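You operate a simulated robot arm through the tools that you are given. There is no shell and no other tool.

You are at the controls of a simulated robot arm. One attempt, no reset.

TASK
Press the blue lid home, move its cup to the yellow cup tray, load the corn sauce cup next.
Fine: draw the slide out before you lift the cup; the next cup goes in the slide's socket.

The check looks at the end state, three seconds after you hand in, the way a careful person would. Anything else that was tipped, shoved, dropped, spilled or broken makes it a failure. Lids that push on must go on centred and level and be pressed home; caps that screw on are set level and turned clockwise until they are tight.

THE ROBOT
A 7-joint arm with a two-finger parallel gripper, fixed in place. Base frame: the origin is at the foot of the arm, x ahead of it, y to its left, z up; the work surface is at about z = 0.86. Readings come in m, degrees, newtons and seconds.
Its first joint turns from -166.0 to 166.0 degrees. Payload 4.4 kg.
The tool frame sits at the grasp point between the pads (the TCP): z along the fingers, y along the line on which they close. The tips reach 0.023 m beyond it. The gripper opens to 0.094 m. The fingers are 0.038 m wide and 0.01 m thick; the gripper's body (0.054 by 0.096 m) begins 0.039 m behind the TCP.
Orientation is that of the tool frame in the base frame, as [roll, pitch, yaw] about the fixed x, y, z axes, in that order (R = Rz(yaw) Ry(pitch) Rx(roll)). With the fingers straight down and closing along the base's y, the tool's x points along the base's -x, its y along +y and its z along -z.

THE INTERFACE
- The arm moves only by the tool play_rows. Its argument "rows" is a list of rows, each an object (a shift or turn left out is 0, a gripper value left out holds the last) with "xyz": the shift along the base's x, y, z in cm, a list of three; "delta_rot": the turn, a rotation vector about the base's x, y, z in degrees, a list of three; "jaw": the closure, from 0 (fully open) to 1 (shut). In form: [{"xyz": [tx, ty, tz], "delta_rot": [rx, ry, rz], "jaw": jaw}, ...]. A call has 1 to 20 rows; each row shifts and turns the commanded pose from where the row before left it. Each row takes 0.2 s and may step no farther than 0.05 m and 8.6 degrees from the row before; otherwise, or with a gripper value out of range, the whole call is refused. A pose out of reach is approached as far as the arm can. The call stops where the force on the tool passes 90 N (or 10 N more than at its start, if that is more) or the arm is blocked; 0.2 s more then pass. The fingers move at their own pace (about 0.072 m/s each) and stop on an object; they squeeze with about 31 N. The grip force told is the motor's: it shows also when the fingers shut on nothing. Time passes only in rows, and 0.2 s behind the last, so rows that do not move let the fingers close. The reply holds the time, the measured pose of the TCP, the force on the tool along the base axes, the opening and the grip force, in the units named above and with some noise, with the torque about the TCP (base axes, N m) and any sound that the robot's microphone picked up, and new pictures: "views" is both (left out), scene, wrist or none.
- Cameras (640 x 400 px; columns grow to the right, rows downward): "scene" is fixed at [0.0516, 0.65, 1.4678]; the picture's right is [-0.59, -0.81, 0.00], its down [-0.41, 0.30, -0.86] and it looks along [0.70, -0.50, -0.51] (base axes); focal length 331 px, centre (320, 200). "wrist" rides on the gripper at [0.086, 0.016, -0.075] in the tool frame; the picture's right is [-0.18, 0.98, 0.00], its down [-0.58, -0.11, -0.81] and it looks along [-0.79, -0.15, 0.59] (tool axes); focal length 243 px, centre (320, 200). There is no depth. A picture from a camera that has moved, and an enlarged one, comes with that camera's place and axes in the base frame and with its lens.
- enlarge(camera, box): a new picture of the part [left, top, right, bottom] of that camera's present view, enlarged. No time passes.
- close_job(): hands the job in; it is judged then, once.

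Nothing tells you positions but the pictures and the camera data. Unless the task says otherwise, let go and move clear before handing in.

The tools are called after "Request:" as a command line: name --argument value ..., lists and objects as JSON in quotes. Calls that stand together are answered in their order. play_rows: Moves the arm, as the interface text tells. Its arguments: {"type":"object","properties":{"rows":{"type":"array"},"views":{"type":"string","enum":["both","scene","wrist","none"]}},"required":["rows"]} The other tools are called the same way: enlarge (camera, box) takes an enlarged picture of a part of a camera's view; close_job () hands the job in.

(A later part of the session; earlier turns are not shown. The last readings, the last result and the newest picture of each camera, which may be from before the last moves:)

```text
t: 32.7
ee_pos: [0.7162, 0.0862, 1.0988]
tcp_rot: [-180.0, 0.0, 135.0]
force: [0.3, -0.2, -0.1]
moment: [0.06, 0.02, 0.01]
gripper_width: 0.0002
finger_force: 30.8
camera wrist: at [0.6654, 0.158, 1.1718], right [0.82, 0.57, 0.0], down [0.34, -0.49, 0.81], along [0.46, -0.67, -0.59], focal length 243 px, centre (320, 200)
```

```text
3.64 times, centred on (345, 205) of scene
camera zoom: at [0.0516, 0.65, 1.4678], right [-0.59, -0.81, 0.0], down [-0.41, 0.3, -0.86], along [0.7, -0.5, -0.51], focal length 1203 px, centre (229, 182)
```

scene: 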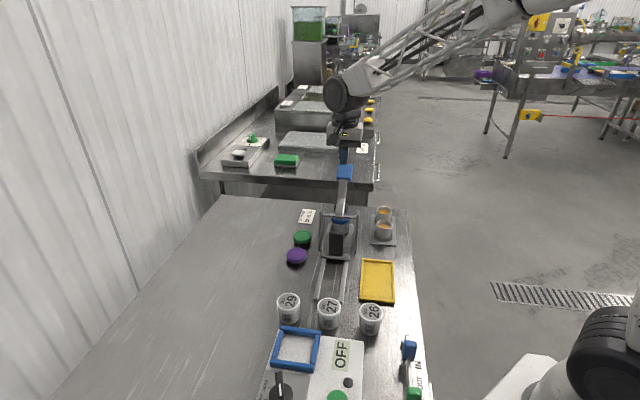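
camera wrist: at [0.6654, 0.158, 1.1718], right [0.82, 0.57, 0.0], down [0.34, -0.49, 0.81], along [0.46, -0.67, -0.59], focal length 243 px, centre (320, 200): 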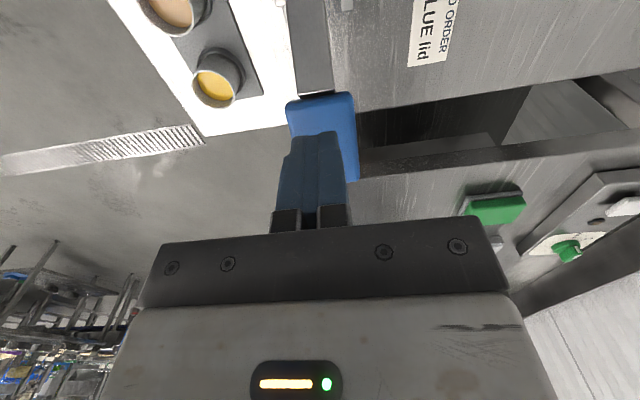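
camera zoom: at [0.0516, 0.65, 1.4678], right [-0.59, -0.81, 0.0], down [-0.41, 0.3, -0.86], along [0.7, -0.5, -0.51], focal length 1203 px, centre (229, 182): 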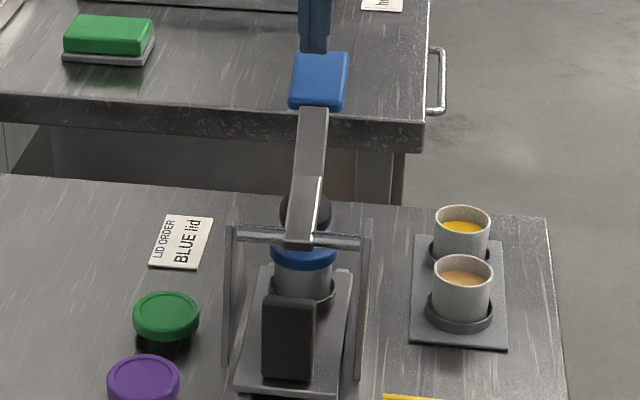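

Request:
play_rows --rows '[{"xyz": [0.35, -0.35, -0.6]}, {"xyz": [0.35, -0.35, -0.6]}, {"xyz": [0, 0, -0.6]}, {"xyz": [0, 0, -0.6]}, {}]' --views "none"

Request:
play_rows --rows '[{"xyz": [0, 0, -0.4]}, {"xyz": [0, 0, -0.4]}, {}]' --views "none"

```text
t: 33.9
ee_pos: [0.7234, 0.0784, 1.0759]
tcp_rot: [-179.9, 0.0, 135.0]
force: [0.4, -0.2, -0.7]
moment: [0.04, -0.02, 0.0]
gripper_width: 0.0
finger_force: 31.0
```

```text
t: 34.7
ee_pos: [0.7237, 0.0783, 1.0663]
tcp_rot: [-179.9, -0.1, 135.0]
force: [1.2, 0.0, -0.8]
moment: [-0.03, 0.0, 0.0]
gripper_width: 0.0001
finger_force: 31.2
```

Request:
play_rows --rows '[{"xyz": [0.05, -0.05, -0.4]}, {"xyz": [0.1, -0.1, -0.4]}, {"xyz": [0.1, -0.1, -0.4]}, {"xyz": [0.1, -0.1, -0.4]}, {}]' --views "both"

Request:
enlarge --camera "scene" --box '[290, 150, 400, 260]'

```text
t: 35.9
ee_pos: [0.7259, 0.0749, 1.0512]
tcp_rot: [-179.9, 0.0, 135.0]
force: [0.2, 0.5, 0.8]
moment: [0.02, -0.01, -0.03]
gripper_width: 0.0
finger_force: 31.2
camera wrist: at [0.6758, 0.1478, 1.1242], right [0.82, 0.57, 0.0], down [0.34, -0.49, 0.81], along [0.46, -0.67, -0.59], focal length 243 px, centre (320, 200)
```

scene: 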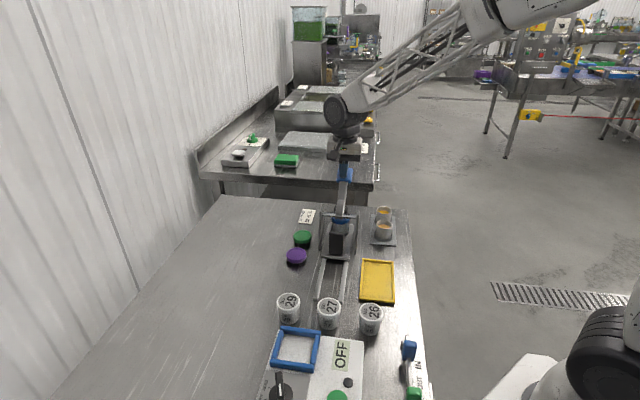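
wrist: 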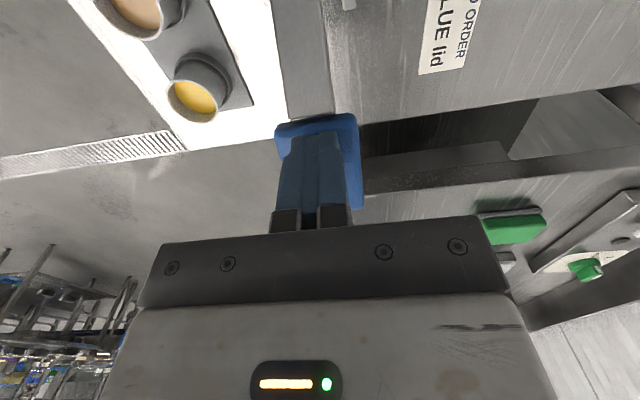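

```text
3.64 times, centred on (345, 205) of scene
camera zoom: at [0.0516, 0.65, 1.4678], right [-0.59, -0.81, 0.0], down [-0.41, 0.3, -0.86], along [0.7, -0.5, -0.51], focal length 1203 px, centre (229, 182)
```

zoom: 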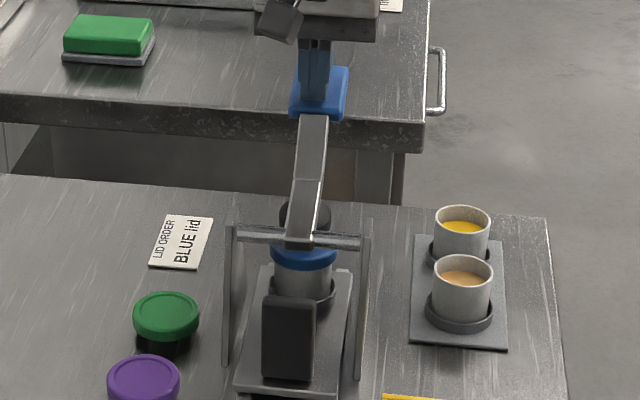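

The fingers are on the handle and the lever is swinging down freely. I'll continue along the arc.

Request:
play_rows --rows '[{"xyz": [0.1, -0.1, -0.5]}, {"xyz": [0.08, -0.08, -0.5]}, {"xyz": [0.06, -0.06, -0.5]}, {"xyz": [0.05, -0.05, -0.5]}, {}]' --views "scene"

Request:
enlarge --camera "scene" --box '[290, 150, 400, 260]'

```text
t: 37.1
ee_pos: [0.7298, 0.0717, 1.029]
tcp_rot: [-179.8, -0.1, 135.0]
force: [-0.5, -0.4, 0.8]
moment: [-0.03, 0.01, -0.05]
gripper_width: 0.0001
finger_force: 31.0
```

scene: 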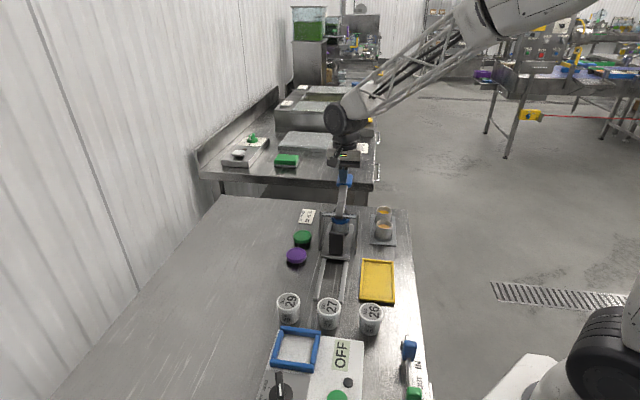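

```text
3.64 times, centred on (345, 205) of scene
camera zoom: at [0.0516, 0.65, 1.4678], right [-0.59, -0.81, 0.0], down [-0.41, 0.3, -0.86], along [0.7, -0.5, -0.51], focal length 1203 px, centre (229, 182)
```

zoom: 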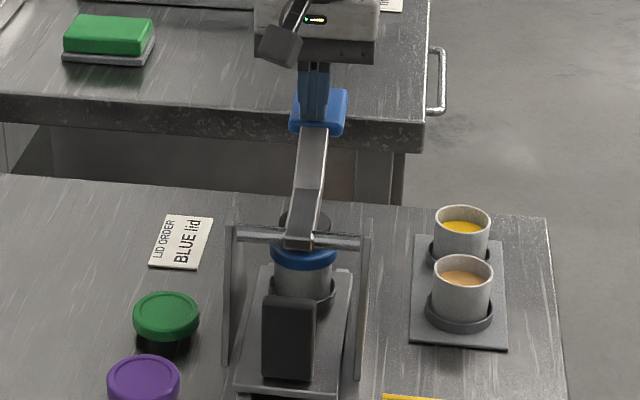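

Request:
play_rows --rows '[{"xyz": [0.04, -0.04, -0.4]}, {"xyz": [0.04, -0.04, -0.4]}, {"xyz": [0.03, -0.03, -0.4]}, {}]' --views "none"

Request:
play_rows --rows '[{"xyz": [0.03, -0.03, -0.4]}, {"xyz": [0.02, -0.02, -0.4]}, {}]' --views "scene"

Request:
enlarge --camera "scene" --box '[290, 150, 400, 260]'

```text
t: 38.1
ee_pos: [0.732, 0.0702, 1.0229]
tcp_rot: [179.7, 0.1, 135.0]
force: [-22.8, -4.3, 67.0]
moment: [0.12, 0.98, 0.14]
gripper_width: 0.0003
finger_force: 31.2
heard: snap
```

```text
t: 38.4
ee_pos: [0.7332, 0.0706, 1.0226]
tcp_rot: [179.7, 0.3, 135.0]
force: [-15.0, 1.1, 33.6]
moment: [0.2, 0.63, 0.04]
gripper_width: 0.0
finger_force: 30.5
stopped in row 1: the force on the tool passed its limit at 100 N (the readings are from after the stop); the commanded pose is now the measured one
```

scene: 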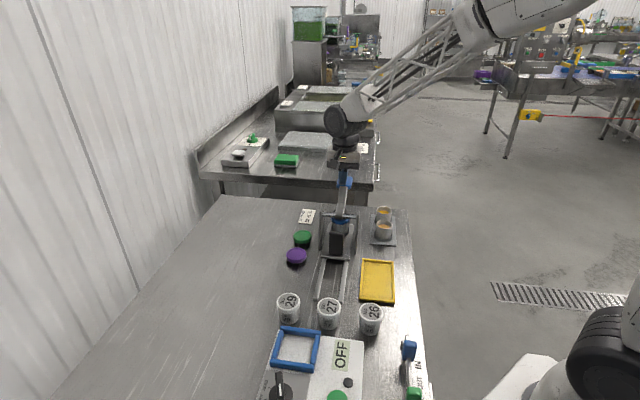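

```text
3.64 times, centred on (345, 205) of scene
camera zoom: at [0.0516, 0.65, 1.4678], right [-0.59, -0.81, 0.0], down [-0.41, 0.3, -0.86], along [0.7, -0.5, -0.51], focal length 1203 px, centre (229, 182)
```

zoom: 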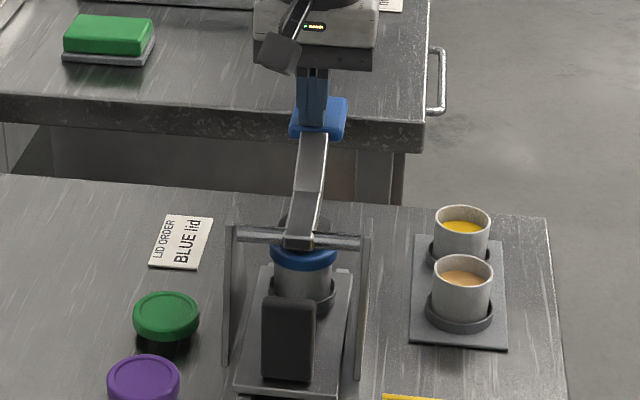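

I heard a snap, then a hard stop, so the lid has been pressed home. I'll lift off the lever slowly and see whether it returns by itself.

Request:
play_rows --rows '[{"xyz": [-0.05, 0.05, 0.5]}, {"xyz": [-0.05, 0.05, 0.5]}, {"xyz": [-0.1, 0.1, 0.8]}, {"xyz": [-0.2, 0.2, 1]}, {"xyz": [-0.3, 0.3, 1.5]}, {"xyz": [-0.3, 0.3, 2]}, {"xyz": [0, 0, 3]}, {}]' --views "both"

Request:
enlarge --camera "scene" --box '[290, 150, 400, 260]'

```text
t: 40.2
ee_pos: [0.7221, 0.0805, 1.1151]
tcp_rot: [179.8, 0.1, 135.1]
force: [0.0, -0.3, -0.1]
moment: [0.02, 0.0, 0.02]
gripper_width: 0.0002
finger_force: 31.3
camera wrist: at [0.6709, 0.1538, 1.1879], right [0.82, 0.57, 0.0], down [0.33, -0.49, 0.81], along [0.46, -0.66, -0.59], focal length 243 px, centre (320, 200)
```

scene: 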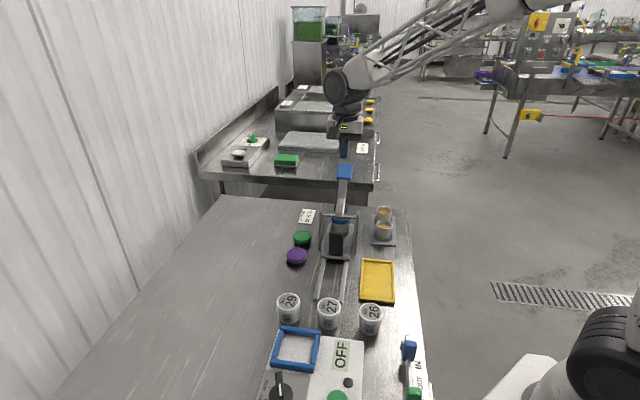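
wrist: 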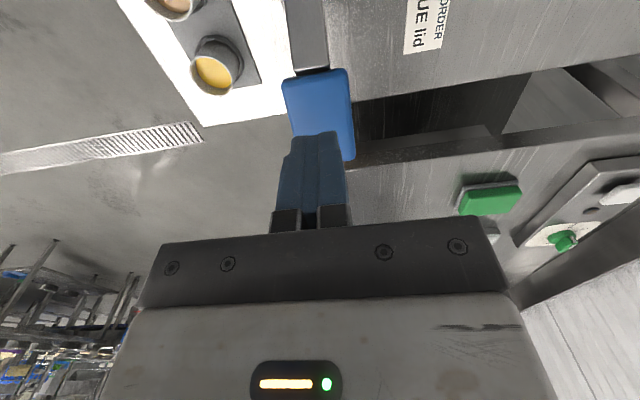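

```text
3.64 times, centred on (345, 205) of scene
camera zoom: at [0.0516, 0.65, 1.4678], right [-0.59, -0.81, 0.0], down [-0.41, 0.3, -0.86], along [0.7, -0.5, -0.51], focal length 1203 px, centre (229, 182)
```

zoom: 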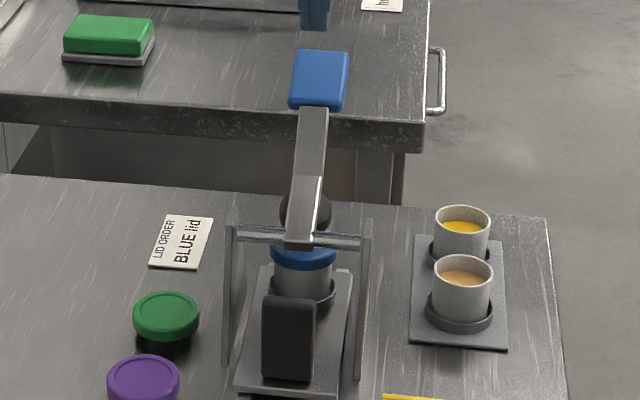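

The lever sprang back up by itself. Next I'll go back behind the slide handle and straddle it so I can draw the slide out.

Request:
play_rows --rows '[{"xyz": [0, 0, 3]}, {"xyz": [0, 0, 3]}, {"xyz": [-2.92, 2.91, 0], "jaw": 0.35}, {"xyz": [-2.92, 2.91, 0]}, {"xyz": [-2.92, 2.91, 0]}, {"xyz": [-2.92, 2.91, 0]}, {"xyz": [-2.92, 2.91, 0]}, {"xyz": [-2.92, 2.91, 0]}, {"xyz": [0, 0, -4.15]}, {"xyz": [0, 0, -4.15]}, {"xyz": [0, 0, -4.15]}, {"xyz": [0, 0, -4.15]}, {"xyz": [0, 0, -4.15]}, {"xyz": [0, 0, -4.15]}, {}]'

```text
t: 43.4
ee_pos: [0.5475, 0.2543, 0.9251]
tcp_rot: [179.8, 0.3, 134.9]
force: [-0.6, 0.0, 0.1]
moment: [0.04, 0.01, 0.02]
gripper_width: 0.0614
finger_force: 0.0
camera wrist: at [0.4967, 0.3281, 0.9983], right [0.82, 0.57, 0.0], down [0.33, -0.49, 0.81], along [0.46, -0.66, -0.59], focal length 243 px, centre (320, 200)
```

scene: 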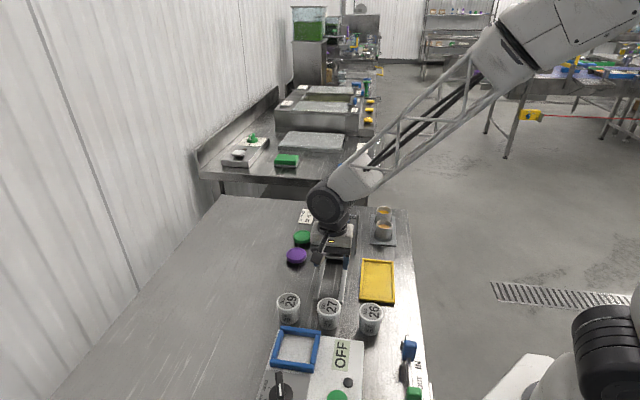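
wrist: 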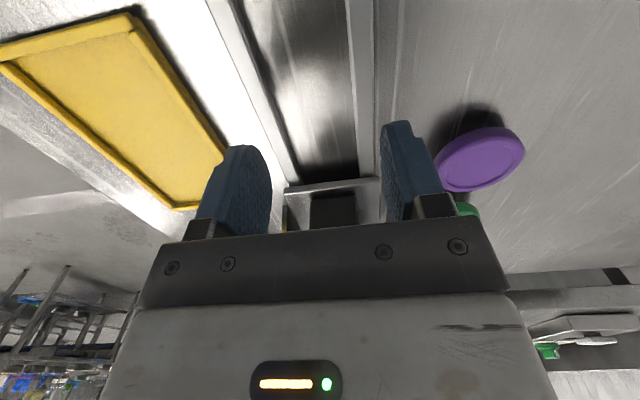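

Request:
play_rows --rows '[{"xyz": [0.8, -0.9, 0]}, {"xyz": [0.8, -0.9, 0]}, {"xyz": [0.8, -0.9, 0]}, {"xyz": [0.8, -0.85, 0]}, {"xyz": [0.6, -0.6, 0]}, {"xyz": [0.5, -0.5, 0]}, {}]' --views "wrist"

```text
t: 45.0
ee_pos: [0.5914, 0.2089, 0.9256]
tcp_rot: [179.8, 0.3, 135.0]
force: [-0.4, -0.2, -0.5]
moment: [-0.01, 0.0, 0.03]
gripper_width: 0.0611
finger_force: 0.1
camera wrist: at [0.539, 0.2817, 0.9987], right [0.82, 0.57, 0.0], down [0.33, -0.49, 0.81], along [0.46, -0.66, -0.59], focal length 243 px, centre (320, 200)
```

wrist: 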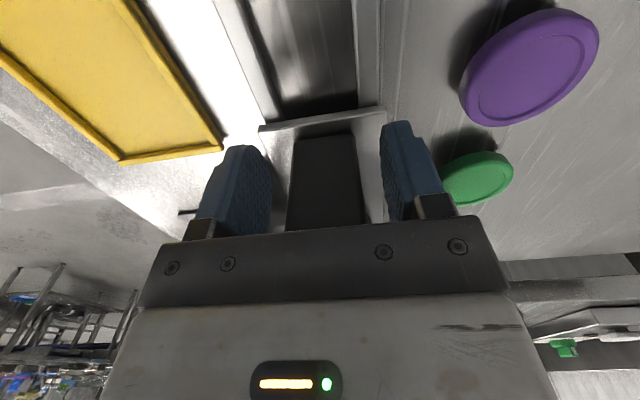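

Request:
play_rows --rows '[{"xyz": [-0.08, -0.1, 0]}, {"jaw": 0.5}, {"jaw": 0.55}, {"jaw": 1}, {"jaw": 1}, {}]' --views "none"

```text
t: 46.4
ee_pos: [0.5904, 0.21, 0.9249]
tcp_rot: [179.7, 0.2, 135.2]
force: [39.5, 39.8, -15.2]
moment: [-1.4, 1.25, 0.83]
gripper_width: 0.0401
finger_force: 45.0
```

Request:
play_rows --rows '[{"xyz": [0.07, 0.07, 0]}, {}]' --views "none"

```text
t: 47.0
ee_pos: [0.5903, 0.2095, 0.925]
tcp_rot: [179.7, 0.1, 135.0]
force: [26.8, 27.1, -4.0]
moment: [-1.95, 0.6, 0.72]
gripper_width: 0.0398
finger_force: 45.4
```

Request:
play_rows --rows '[{"xyz": [0.07, 0.07, 0]}, {}]' --views "none"

```text
t: 47.6
ee_pos: [0.5901, 0.2094, 0.9246]
tcp_rot: [179.8, 0.2, 135.1]
force: [-1.2, 0.7, 21.0]
moment: [-1.79, 0.69, 0.2]
gripper_width: 0.04
finger_force: 44.9
```

The grip is centred now. I'll pull the slide out slowly along its rail.

Request:
play_rows --rows '[{"xyz": [-0.15, 0.15, 0.02]}, {"xyz": [-0.356, 0.352, 0]}, {"xyz": [-0.356, 0.352, 0]}, {"xyz": [-0.356, 0.352, 0]}, {"xyz": [-0.356, 0.352, 0]}, {}]' --views "none"

```text
t: 49.0
ee_pos: [0.5742, 0.2249, 0.924]
tcp_rot: [179.9, 0.2, 135.0]
force: [-19.8, -19.7, 30.6]
moment: [-1.31, 0.96, -0.43]
gripper_width: 0.04
finger_force: 45.4
```

Request:
play_rows --rows '[{"xyz": [-0.04, -0.04, 0.03]}, {"xyz": [-0.358, 0.35, 0]}, {"xyz": [-0.358, 0.35, 0]}, {"xyz": [-0.358, 0.35, 0]}, {"xyz": [-0.358, 0.35, 0]}, {}]' --views "none"

Request:
play_rows --rows '[{"xyz": [-0.358, 0.35, 0]}, {"xyz": [-0.358, 0.35, 0]}, {}]' --views "scene"

```text
t: 50.4
ee_pos: [0.5592, 0.2386, 0.9252]
tcp_rot: [179.8, 0.2, 135.1]
force: [14.3, 16.1, -16.9]
moment: [-0.93, 1.18, 0.08]
gripper_width: 0.0399
finger_force: 45.1
```

```text
t: 51.2
ee_pos: [0.5531, 0.2462, 0.9254]
tcp_rot: [179.8, 0.2, 135.1]
force: [26.6, 25.2, -23.4]
moment: [-0.83, 1.73, 0.4]
gripper_width: 0.0401
finger_force: 45.5
```

scene: 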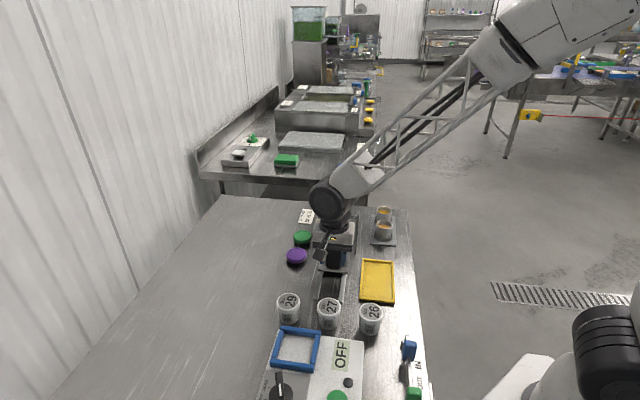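

Request:
play_rows --rows '[{"xyz": [0.05, 0.05, -0.02]}, {"xyz": [-0.355, 0.352, 0]}, {"xyz": [-0.355, 0.352, 0]}, {"xyz": [-0.355, 0.352, 0]}, {"xyz": [-0.355, 0.352, 0]}, {}]' --views "none"

Request:
play_rows --rows '[{"xyz": [-0.355, 0.352, 0]}, {"xyz": [-0.355, 0.352, 0]}, {}]' --views "none"

```text
t: 52.6
ee_pos: [0.5389, 0.2603, 0.9255]
tcp_rot: [179.7, 0.2, 134.9]
force: [-11.0, -12.5, 23.9]
moment: [-1.47, 1.12, -0.22]
gripper_width: 0.0399
finger_force: 44.6
```

```text
t: 53.4
ee_pos: [0.532, 0.2666, 0.9254]
tcp_rot: [179.8, 0.1, 135.1]
force: [-10.2, -8.9, 22.4]
moment: [-1.1, 1.27, -0.33]
gripper_width: 0.0401
finger_force: 44.6
```

Request:
play_rows --rows '[{"xyz": [-0.02, -0.02, 0.02]}, {"xyz": [-0.356, 0.351, 0]}, {"xyz": [-0.356, 0.351, 0]}, {"xyz": [-0.356, 0.351, 0]}, {"xyz": [-0.356, 0.351, 0]}, {}]' --views "none"

Request:
play_rows --rows '[{"xyz": [-0.356, 0.351, 0]}, {"xyz": [-0.356, 0.351, 0]}, {}]' --views "both"

```text
t: 54.8
ee_pos: [0.517, 0.2816, 0.9249]
tcp_rot: [179.8, 0.2, 135.1]
force: [1.4, 1.8, 7.8]
moment: [-0.75, 1.46, -0.2]
gripper_width: 0.0402
finger_force: 44.3
```

```text
t: 55.6
ee_pos: [0.5102, 0.2893, 0.9248]
tcp_rot: [179.7, 0.1, 135.0]
force: [19.2, 17.9, 0.8]
moment: [-1.42, 0.72, 0.32]
gripper_width: 0.04
finger_force: 44.9
camera wrist: at [0.4594, 0.361, 0.9985], right [0.82, 0.57, 0.01], down [0.33, -0.49, 0.81], along [0.46, -0.66, -0.59], focal length 243 px, centre (320, 200)
```

scene: 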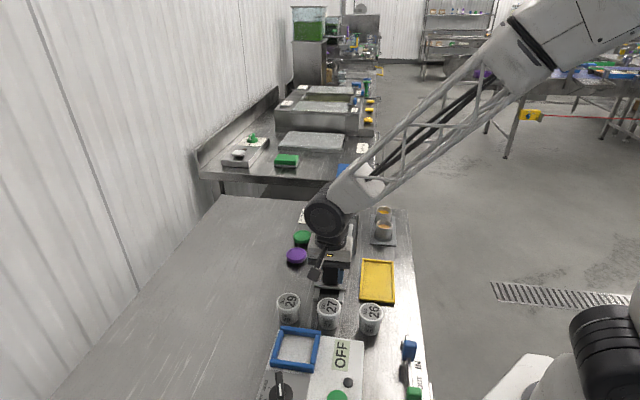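
wrist: 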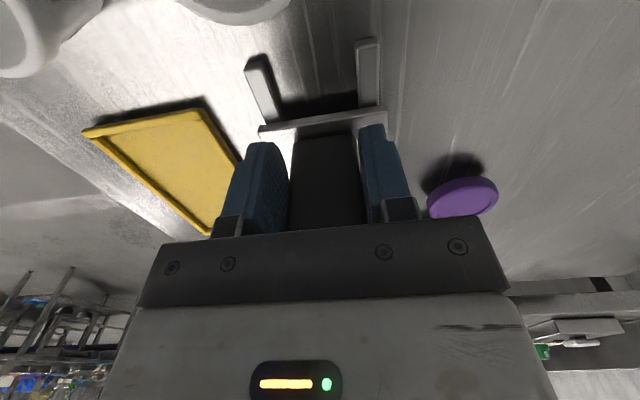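

About 11.2 cm back out, with no trouble so far. I'll go the rest of the way to its original position in finer steps.

Request:
play_rows --rows '[{"xyz": [0.03, 0.03, 0]}, {"xyz": [-0.355, 0.352, 0]}, {"xyz": [-0.355, 0.352, 0]}, {"xyz": [-0.355, 0.352, 0]}, {"xyz": [-0.355, 0.352, 0]}, {}]' --views "none"

Request:
play_rows --rows '[{"xyz": [-0.142, 0.14, 0]}, {"xyz": [-0.142, 0.14, 0]}, {}]' --views "none"

Request:
play_rows --rows '[{"xyz": [-0.1, 0.1, 0]}, {"xyz": [-0.1, 0.1, 0]}, {}]' --views "both"

```text
t: 57.0
ee_pos: [0.497, 0.3037, 0.9252]
tcp_rot: [179.8, 0.1, 135.1]
force: [21.9, 20.3, 0.9]
moment: [-1.35, 0.8, 0.21]
gripper_width: 0.0403
finger_force: 45.0
```

```text
t: 57.8
ee_pos: [0.4938, 0.3055, 0.9257]
tcp_rot: [179.8, 0.0, 135.1]
force: [20.3, 21.5, 1.1]
moment: [-0.93, 1.22, 0.23]
gripper_width: 0.0401
finger_force: 45.6
```

```text
t: 58.6
ee_pos: [0.4913, 0.3072, 0.9251]
tcp_rot: [179.8, 0.2, 135.1]
force: [15.5, 14.8, 9.8]
moment: [-1.11, 1.4, 0.25]
gripper_width: 0.0397
finger_force: 45.5
camera wrist: at [0.4405, 0.3799, 0.9985], right [0.82, 0.57, 0.0], down [0.33, -0.49, 0.81], along [0.46, -0.66, -0.59], focal length 243 px, centre (320, 200)
```

scene: 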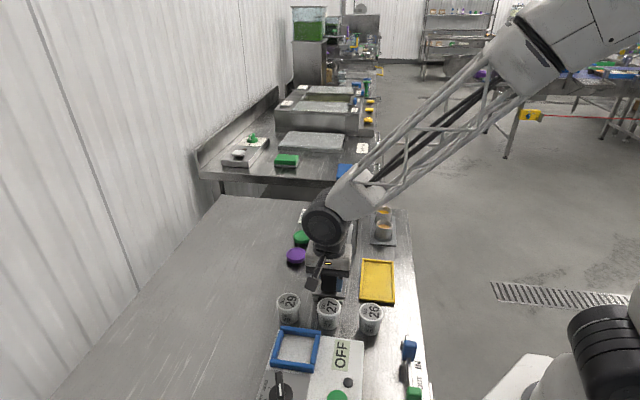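
wrist: 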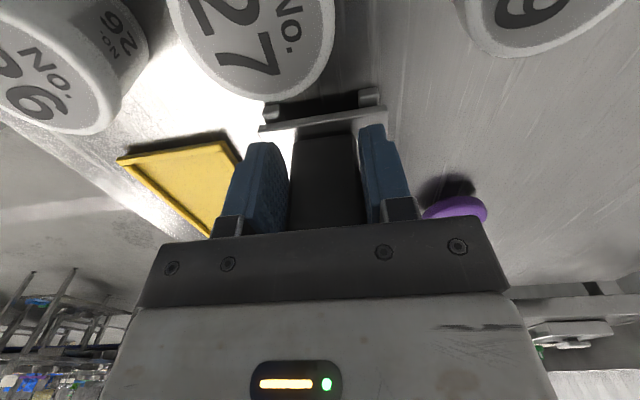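

Request:
play_rows --rows '[{"xyz": [0.02, 0.02, 0]}, {"xyz": [-0.07, 0.07, 0]}, {"xyz": [-0.07, 0.07, 0]}, {}]' --views "none"

Request:
play_rows --rows '[{"xyz": [-0.07, 0.07, 0]}, {"xyz": [-0.07, 0.07, 0]}, {}]' --views "none"

```text
t: 59.6
ee_pos: [0.4907, 0.307, 0.9262]
tcp_rot: [179.8, 0.2, 135.0]
force: [28.8, -15.3, 8.4]
moment: [-1.41, 1.23, -0.01]
gripper_width: 0.04
finger_force: 44.9
```

```text
t: 60.4
ee_pos: [0.4892, 0.3096, 0.9241]
tcp_rot: [180.0, 0.2, 135.0]
force: [27.9, -18.2, -4.8]
moment: [-1.01, 1.14, -0.01]
gripper_width: 0.04
finger_force: 45.1
```

The slide is now at its outer stop. I'll release the handle, rise, and inspect the lid.

Request:
play_rows --rows '[{"xyz": [0.1, -0.1, 0]}, {"jaw": 0.5}, {"jaw": 0.3}, {"jaw": 0.2}, {"xyz": [0, 0, 3]}, {"xyz": [0, 0, 4.5], "jaw": 0}, {"xyz": [0, 0, 4.5]}, {"xyz": [0, 0, 4.5]}, {"xyz": [0, 0, 4.5]}, {"xyz": [0, 0, 3]}, {}]'

Request:
enlarge --camera "wrist" --box '[220, 0, 420, 160]'

Request:
enlarge --camera "scene" --box '[290, 225, 370, 290]'

```text
t: 62.8
ee_pos: [0.4909, 0.3091, 1.1673]
tcp_rot: [179.8, 0.3, 134.9]
force: [-0.3, -0.9, -0.6]
moment: [0.03, 0.0, 0.05]
gripper_width: 0.094
finger_force: 0.0
camera wrist: at [0.4397, 0.3816, 1.2396], right [0.82, 0.57, 0.0], down [0.33, -0.49, 0.81], along [0.46, -0.66, -0.59], focal length 243 px, centre (320, 200)
```

scene: 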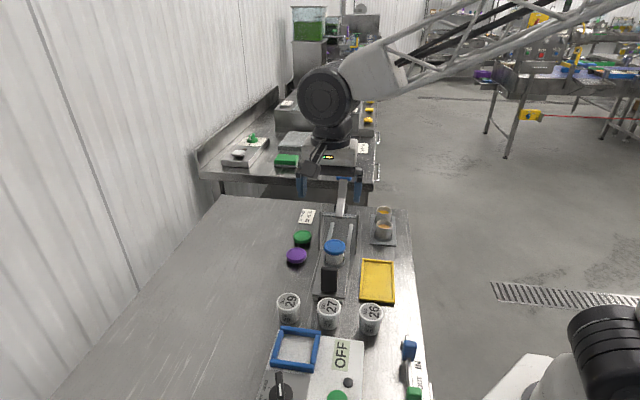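
wrist: 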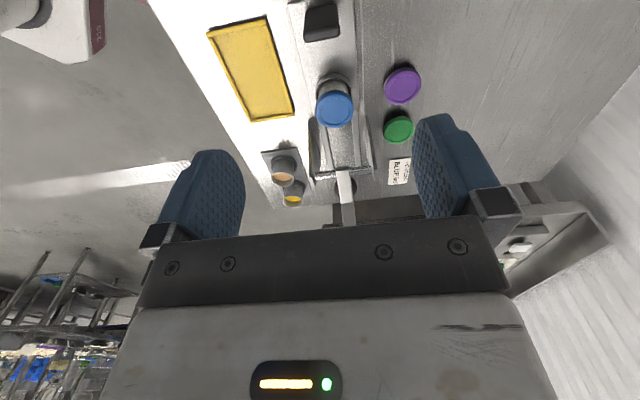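

```text
2.50 times, centred on (320, 80) of wrist
camera zoom: at [0.4397, 0.3816, 1.2396], right [0.82, 0.57, 0.0], down [0.33, -0.49, 0.81], along [0.46, -0.66, -0.59], focal length 606 px, centre (320, 500)
```

zoom: 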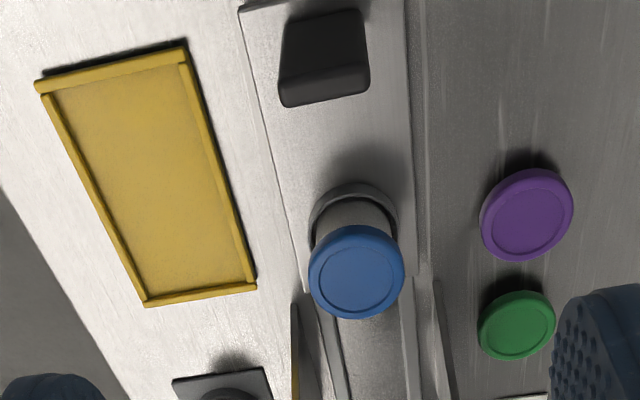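

```text
6.15 times, centred on (330, 258) of scene
camera zoom: at [0.0516, 0.65, 1.4678], right [-0.59, -0.81, 0.0], down [-0.41, 0.3, -0.86], along [0.7, -0.5, -0.51], focal length 2036 px, centre (258, -154)
```

zoom: 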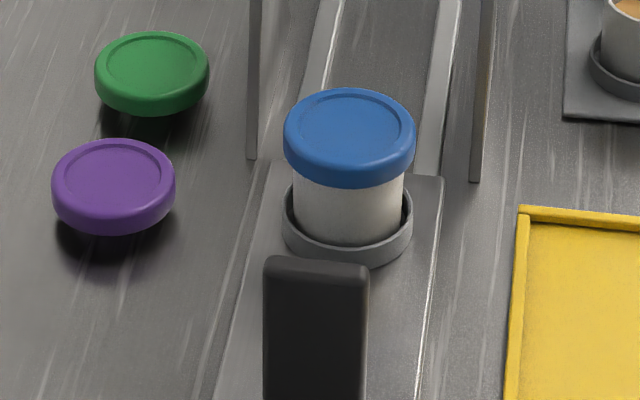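

The blue lid looks seated and level, and the slide is out. The cup centre is about (0.569, 0.230) and the yellow tray centre about (0.466, 0.171). I'll hover above the cup.

Request:
play_rows --rows '[{"xyz": [1.95, -1.99, -3.4], "delta_rot": [0.05, 0.3, 0]}, {"xyz": [1.95, -1.99, -3.4]}, {"xyz": [1.95, -1.99, -3.4]}, {"xyz": [1.95, -1.99, -3.4]}, {}]'

Request:
enlarge --camera "wrist" --box '[220, 40, 420, 200]'

```text
t: 64.0
ee_pos: [0.5682, 0.231, 1.0301]
tcp_rot: [180.0, -0.1, 135.1]
force: [0.6, 0.2, 0.7]
moment: [0.0, 0.01, 0.03]
gripper_width: 0.0942
finger_force: 0.1
camera wrist: at [0.5164, 0.303, 1.1031], right [0.82, 0.57, 0.0], down [0.34, -0.49, 0.81], along [0.46, -0.66, -0.59], focal length 243 px, centre (320, 200)
```

scene: 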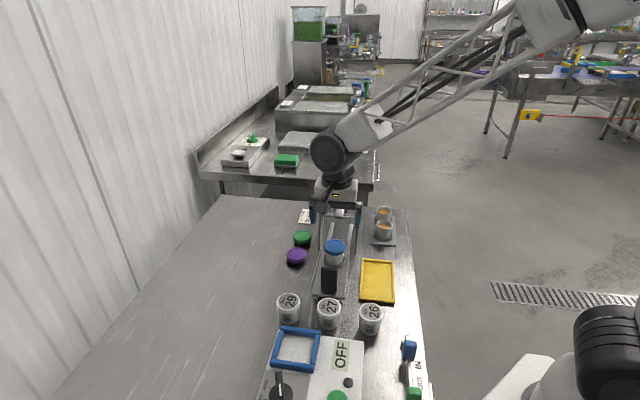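
wrist: 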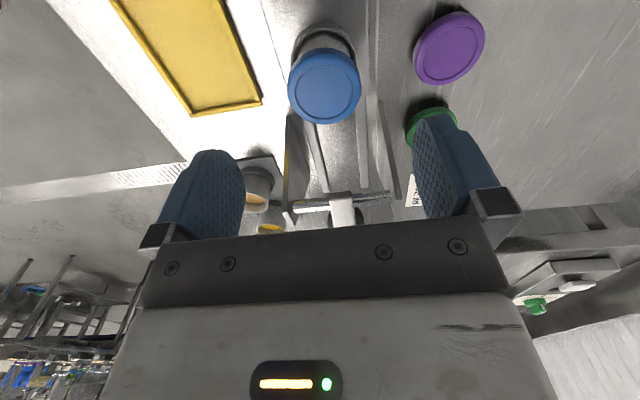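

```text
2.50 times, centred on (320, 120) of wrist
camera zoom: at [0.5164, 0.303, 1.1031], right [0.82, 0.57, 0.0], down [0.34, -0.49, 0.81], along [0.46, -0.66, -0.59], focal length 606 px, centre (320, 400)
```

zoom: 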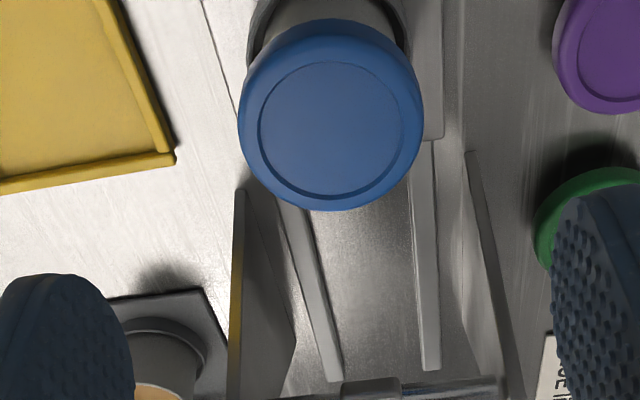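

The cup is centred between the fingers. I'm descending so the pads sit at lid height with the tips clear of the socket ring.

Request:
play_rows --rows '[{"xyz": [0.2, -0.2, -2.5]}, {"xyz": [0, 0, -2.5]}, {"xyz": [0, 0, -2.5]}, {"xyz": [0, 0, -2.0]}, {"xyz": [0, 0, -1.0]}, {}]'

Request:
enlarge --camera "scene" --box '[290, 200, 380, 300]'

```text
t: 65.4
ee_pos: [0.5711, 0.2278, 0.9242]
tcp_rot: [-180.0, -0.1, 134.9]
force: [0.3, 0.4, -0.8]
moment: [-0.01, 0.01, 0.02]
gripper_width: 0.0939
finger_force: 0.1
camera wrist: at [0.5189, 0.3008, 0.9981], right [0.82, 0.57, 0.0], down [0.34, -0.49, 0.81], along [0.46, -0.66, -0.59], focal length 243 px, centre (320, 200)
```

scene: 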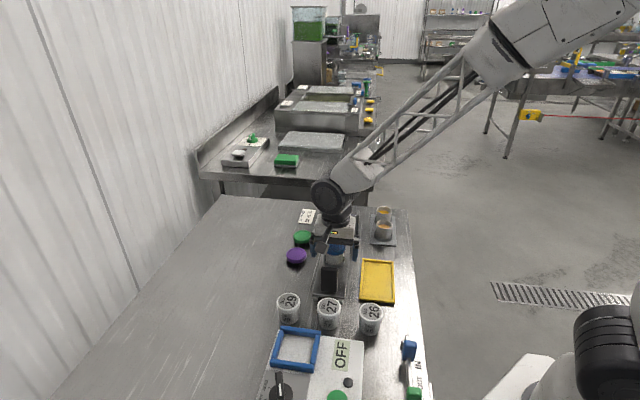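
wrist: 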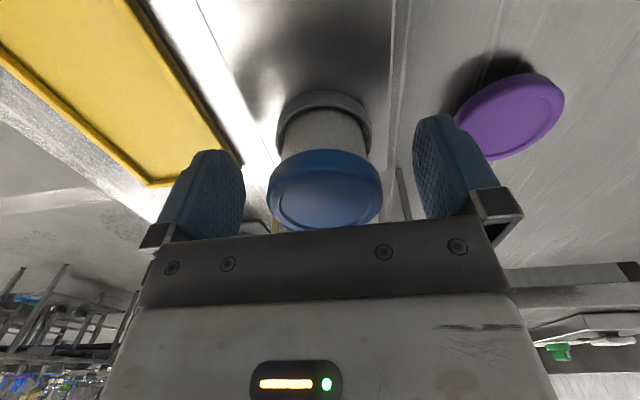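

```text
4.00 times, centred on (335, 250) of scene
camera zoom: at [0.0516, 0.65, 1.4678], right [-0.59, -0.81, 0.0], down [-0.41, 0.3, -0.86], along [0.7, -0.5, -0.51], focal length 1323 px, centre (260, 0)
```

zoom: 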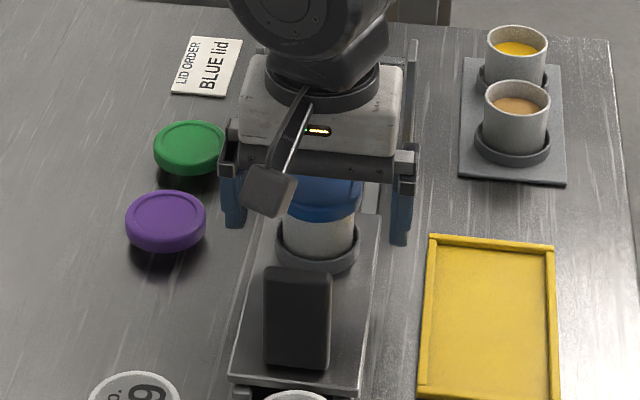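

Request:
play_rows --rows '[{"jaw": 0.2}, {"jaw": 0.35}, {"jaw": 0.45}, {"jaw": 0.6}, {"jaw": 0.6}, {}]' --views "wrist"

```text
t: 66.8
ee_pos: [0.5689, 0.2273, 0.9249]
tcp_rot: [180.0, 0.0, 134.9]
force: [0.4, 0.3, -1.1]
moment: [0.0, 0.0, 0.02]
gripper_width: 0.0528
finger_force: 31.0
camera wrist: at [0.5189, 0.3008, 0.9983], right [0.82, 0.57, 0.0], down [0.34, -0.49, 0.81], along [0.46, -0.66, -0.59], focal length 243 px, centre (320, 200)
```

wrist: 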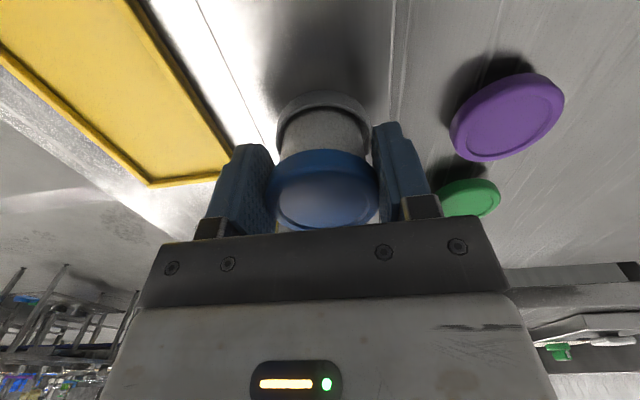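

The lid rim is gripped at 0.053 m with no side load. I'll lift slowly.

Request:
play_rows --rows '[{"xyz": [0, 0, 0.3]}, {"xyz": [0, 0, 0.5]}, {"xyz": [0, 0, 0.7]}, {"xyz": [0, 0, 1.0]}, {}]'

Request:
enlarge --camera "scene" --box '[290, 200, 380, 300]'

```text
t: 68.0
ee_pos: [0.5705, 0.2278, 0.9498]
tcp_rot: [180.0, -0.1, 135.0]
force: [0.2, 0.5, -1.3]
moment: [0.0, -0.01, 0.0]
gripper_width: 0.0527
finger_force: 31.0
camera wrist: at [0.5193, 0.3002, 1.0233], right [0.82, 0.57, 0.0], down [0.34, -0.49, 0.81], along [0.46, -0.66, -0.59], focal length 243 px, centre (320, 200)
```

scene: 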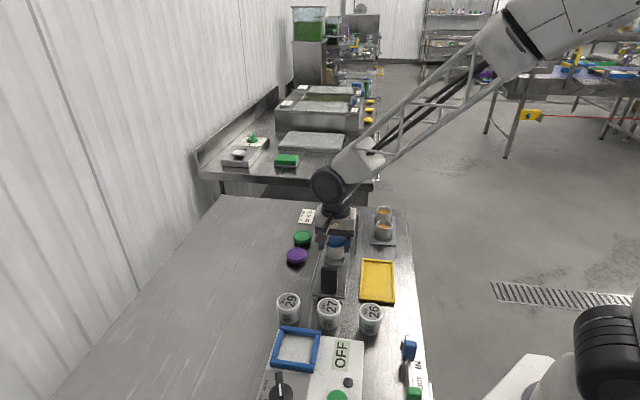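
wrist: 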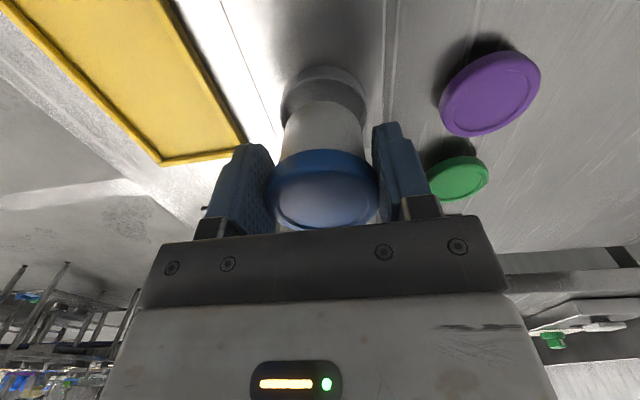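

```text
4.00 times, centred on (335, 250) of scene
camera zoom: at [0.0516, 0.65, 1.4678], right [-0.59, -0.81, 0.0], down [-0.41, 0.3, -0.86], along [0.7, -0.5, -0.51], focal length 1323 px, centre (260, 0)
```

zoom: 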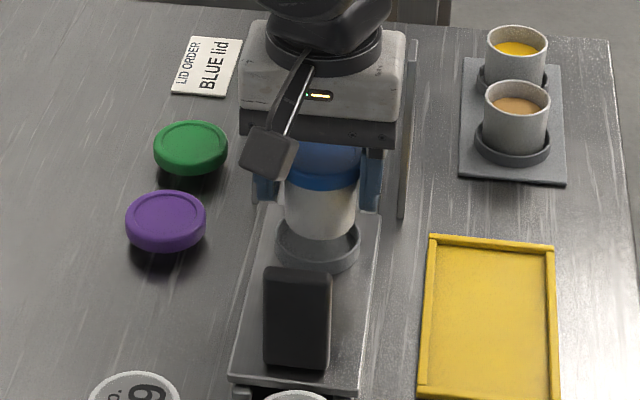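

The cup came up cleanly with its lid. I'll raise it more and carry it smoothly over the yellow tray.

Request:
play_rows --rows '[{"xyz": [0, 0, 1.5]}, {"xyz": [0, 0, 2.0]}, {"xyz": [0, 0, 1.5]}, {"xyz": [-0.8, -0.4, 0]}, {"xyz": [-1.5, -0.8, 0]}, {"xyz": [-1.7, -0.9, 0]}, {"xyz": [-1.7, -0.95, 0]}, {"xyz": [-1.7, -0.95, 0]}, {"xyz": [-1.6, -0.9, 0]}, {"xyz": [-1.0, -0.6, 0]}, {"xyz": [-0.4, -0.2, 0]}, {}]'

Request:
enlarge --camera "scene" --box '[320, 220, 420, 320]'

```text
t: 70.6
ee_pos: [0.4669, 0.1708, 1.0003]
tcp_rot: [-180.0, -0.2, 135.0]
force: [-0.8, 0.2, -0.4]
moment: [-0.01, 0.0, 0.01]
gripper_width: 0.0529
finger_force: 31.6
camera wrist: at [0.4155, 0.2427, 1.0731], right [0.82, 0.57, 0.0], down [0.34, -0.49, 0.81], along [0.46, -0.66, -0.59], focal length 243 px, centre (320, 200)
```

scene: 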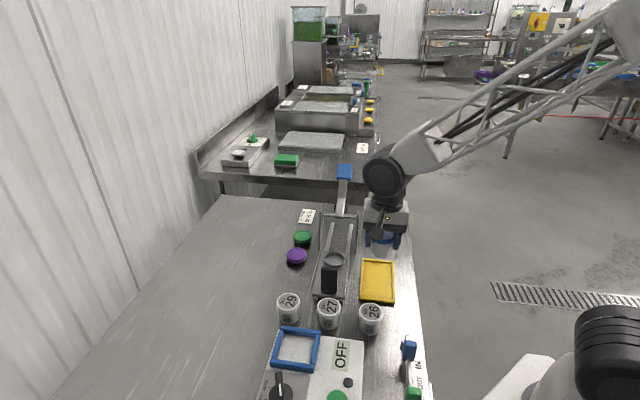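
wrist: 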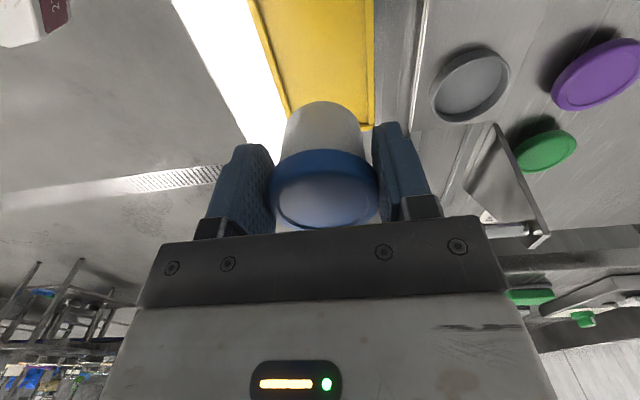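

```text
4.00 times, centred on (370, 270) of scene
camera zoom: at [0.0516, 0.65, 1.4678], right [-0.59, -0.81, 0.0], down [-0.41, 0.3, -0.86], along [0.7, -0.5, -0.51], focal length 1323 px, centre (120, -80)
```

zoom: 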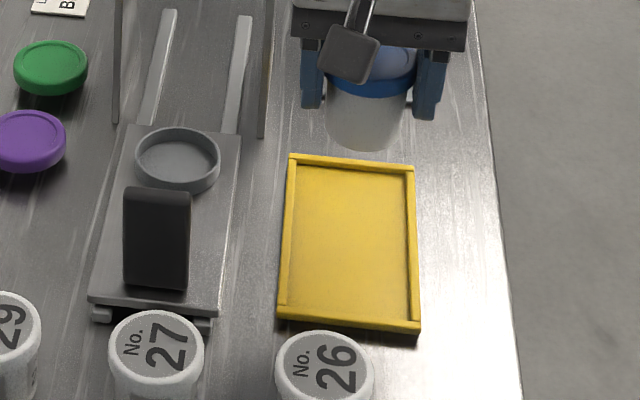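

The tray centre is about (0.467, 0.173). I'll lower the cup, slowly near the end, and watch for contact.

Request:
play_rows --rows '[{"xyz": [0.05, 0.2, -1.5]}, {"xyz": [0, 0, -2]}, {"xyz": [0, 0, -2]}, {"xyz": [0, 0, -1.5]}, {"xyz": [0, 0, -0.5]}, {}]'

Request:
enlarge --camera "scene" --box '[320, 220, 420, 320]'

```text
t: 72.0
ee_pos: [0.4657, 0.1727, 0.9242]
tcp_rot: [-179.9, -0.1, 135.0]
force: [-0.5, 0.6, -2.0]
moment: [-0.02, 0.01, -0.03]
gripper_width: 0.0529
finger_force: 30.8
camera wrist: at [0.4157, 0.2453, 0.9974], right [0.82, 0.57, 0.0], down [0.34, -0.49, 0.81], along [0.46, -0.66, -0.59], focal length 243 px, centre (320, 200)
```

scene: 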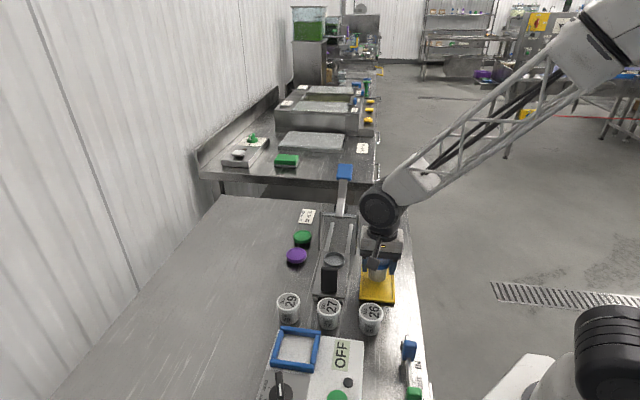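
wrist: 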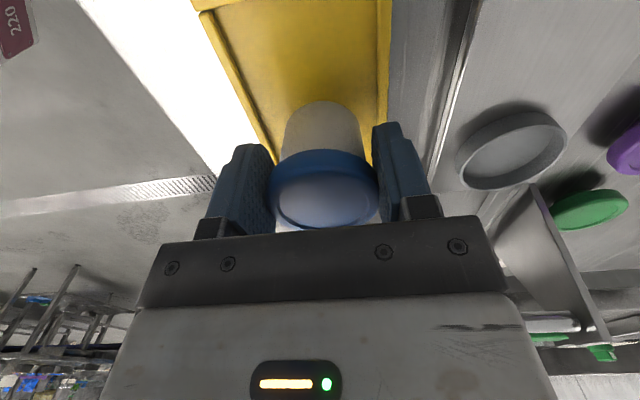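

```text
4.00 times, centred on (370, 270) of scene
camera zoom: at [0.0516, 0.65, 1.4678], right [-0.59, -0.81, 0.0], down [-0.41, 0.3, -0.86], along [0.7, -0.5, -0.51], focal length 1323 px, centre (120, -80)
```

zoom: 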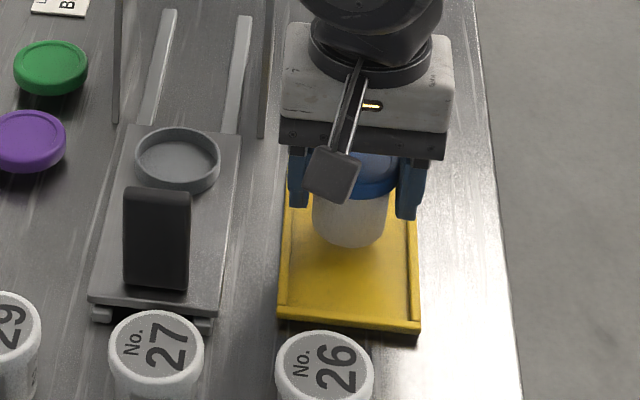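

Request:
play_rows --rows '[{"xyz": [0, 0, -0.2]}, {"xyz": [0, 0, -0.2]}, {"xyz": [0, 0, -0.2]}, {}]' --views "none"

Request:
play_rows --rows '[{"xyz": [0, 0, -0.15]}, {"xyz": [0, 0, -0.15]}, {}]' --views "none"

```text
t: 73.0
ee_pos: [0.4675, 0.1722, 0.9179]
tcp_rot: [-180.0, -0.1, 135.0]
force: [-0.2, 0.8, -0.5]
moment: [0.0, -0.02, 0.01]
gripper_width: 0.0529
finger_force: 30.4
```

```text
t: 73.8
ee_pos: [0.4669, 0.1729, 0.9145]
tcp_rot: [-180.0, -0.1, 135.0]
force: [-0.7, -0.3, 0.1]
moment: [-0.04, 0.01, -0.01]
gripper_width: 0.0529
finger_force: 30.9
```

Request:
play_rows --rows '[{"xyz": [0, 0, -0.1]}, {"xyz": [0, 0, -0.1]}, {}]' --views "none"

Request:
play_rows --rows '[{"xyz": [0, 0, -0.1]}, {"xyz": [0, 0, -0.1]}, {}]' --views "scene"

Request:
enlarge --camera "scene" --box '[320, 220, 420, 320]'

```text
t: 74.6
ee_pos: [0.4668, 0.1718, 0.9135]
tcp_rot: [180.0, -0.1, 135.1]
force: [0.1, -0.3, -1.2]
moment: [-0.02, -0.05, 0.0]
gripper_width: 0.0526
finger_force: 30.9
```

```text
t: 75.4
ee_pos: [0.4666, 0.1727, 0.9112]
tcp_rot: [180.0, -0.1, 135.0]
force: [0.1, -0.5, -0.6]
moment: [-0.02, 0.0, 0.05]
gripper_width: 0.0526
finger_force: 32.0
```

scene: 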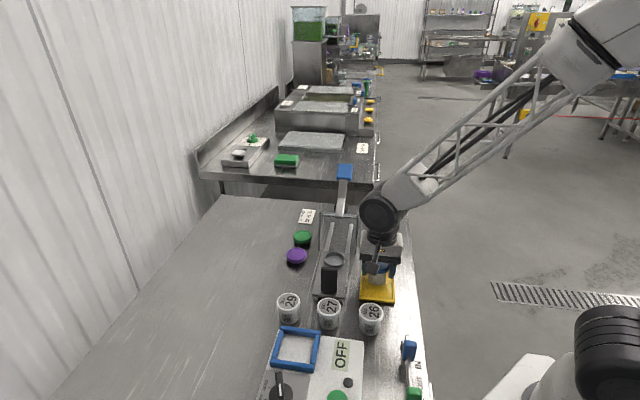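

```text
4.00 times, centred on (370, 270) of scene
camera zoom: at [0.0516, 0.65, 1.4678], right [-0.59, -0.81, 0.0], down [-0.41, 0.3, -0.86], along [0.7, -0.5, -0.51], focal length 1323 px, centre (120, -80)
```

zoom: 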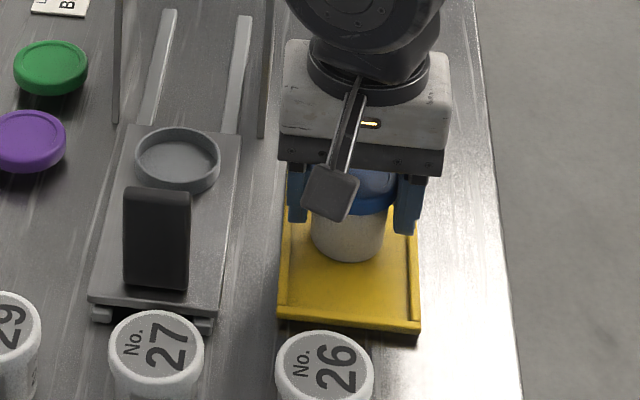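

Request:
play_rows --rows '[{"xyz": [0, 0, -0.1]}, {"xyz": [0, 0, -0.1]}, {}]' --views "none"

Request:
play_rows --rows '[{"xyz": [0, 0, -0.1]}, {"xyz": [0, 0, -0.1]}, {}]' --views "none"

Request:
play_rows --rows '[{"xyz": [0, 0, -0.1]}, {"xyz": [0, 0, -0.1]}, {}]' --views "scene"

Request:
enlarge --camera "scene" --box '[320, 220, 420, 320]'

```text
t: 76.2
ee_pos: [0.4675, 0.173, 0.9095]
tcp_rot: [179.9, 0.0, 135.0]
force: [-5.9, 0.6, 31.9]
moment: [-0.18, -0.04, -0.04]
gripper_width: 0.0528
finger_force: 30.7
```

```text
t: 77.0
ee_pos: [0.467, 0.172, 0.9082]
tcp_rot: [179.9, 0.0, 135.0]
force: [3.5, 2.1, 35.4]
moment: [-0.22, -0.31, 0.02]
gripper_width: 0.053
finger_force: 31.0
```

```text
t: 77.8
ee_pos: [0.4665, 0.1712, 0.9044]
tcp_rot: [-179.9, -0.1, 135.0]
force: [7.8, 4.4, 27.3]
moment: [-0.13, -0.2, 0.06]
gripper_width: 0.0535
finger_force: 30.6
```

scene: 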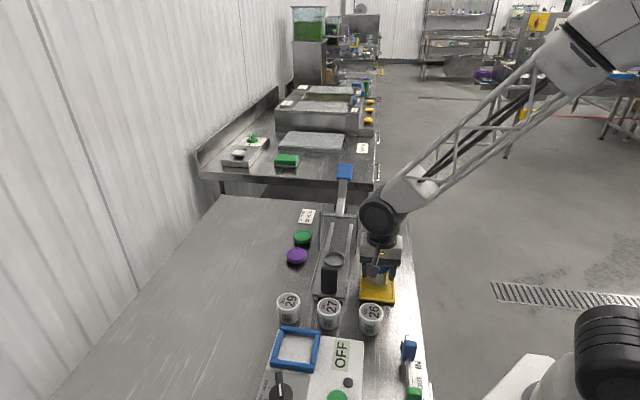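

```text
4.00 times, centred on (370, 270) of scene
camera zoom: at [0.0516, 0.65, 1.4678], right [-0.59, -0.81, 0.0], down [-0.41, 0.3, -0.86], along [0.7, -0.5, -0.51], focal length 1323 px, centre (120, -80)
```

zoom: 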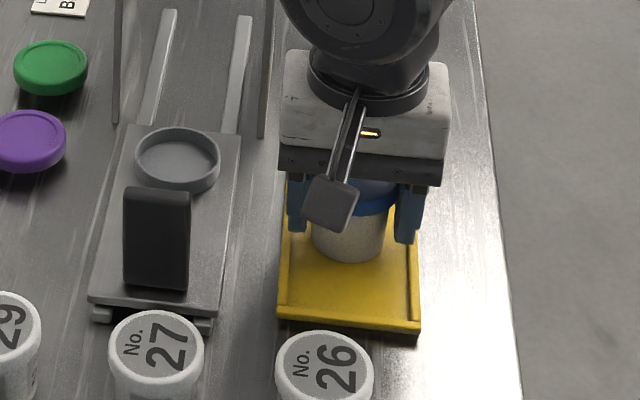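

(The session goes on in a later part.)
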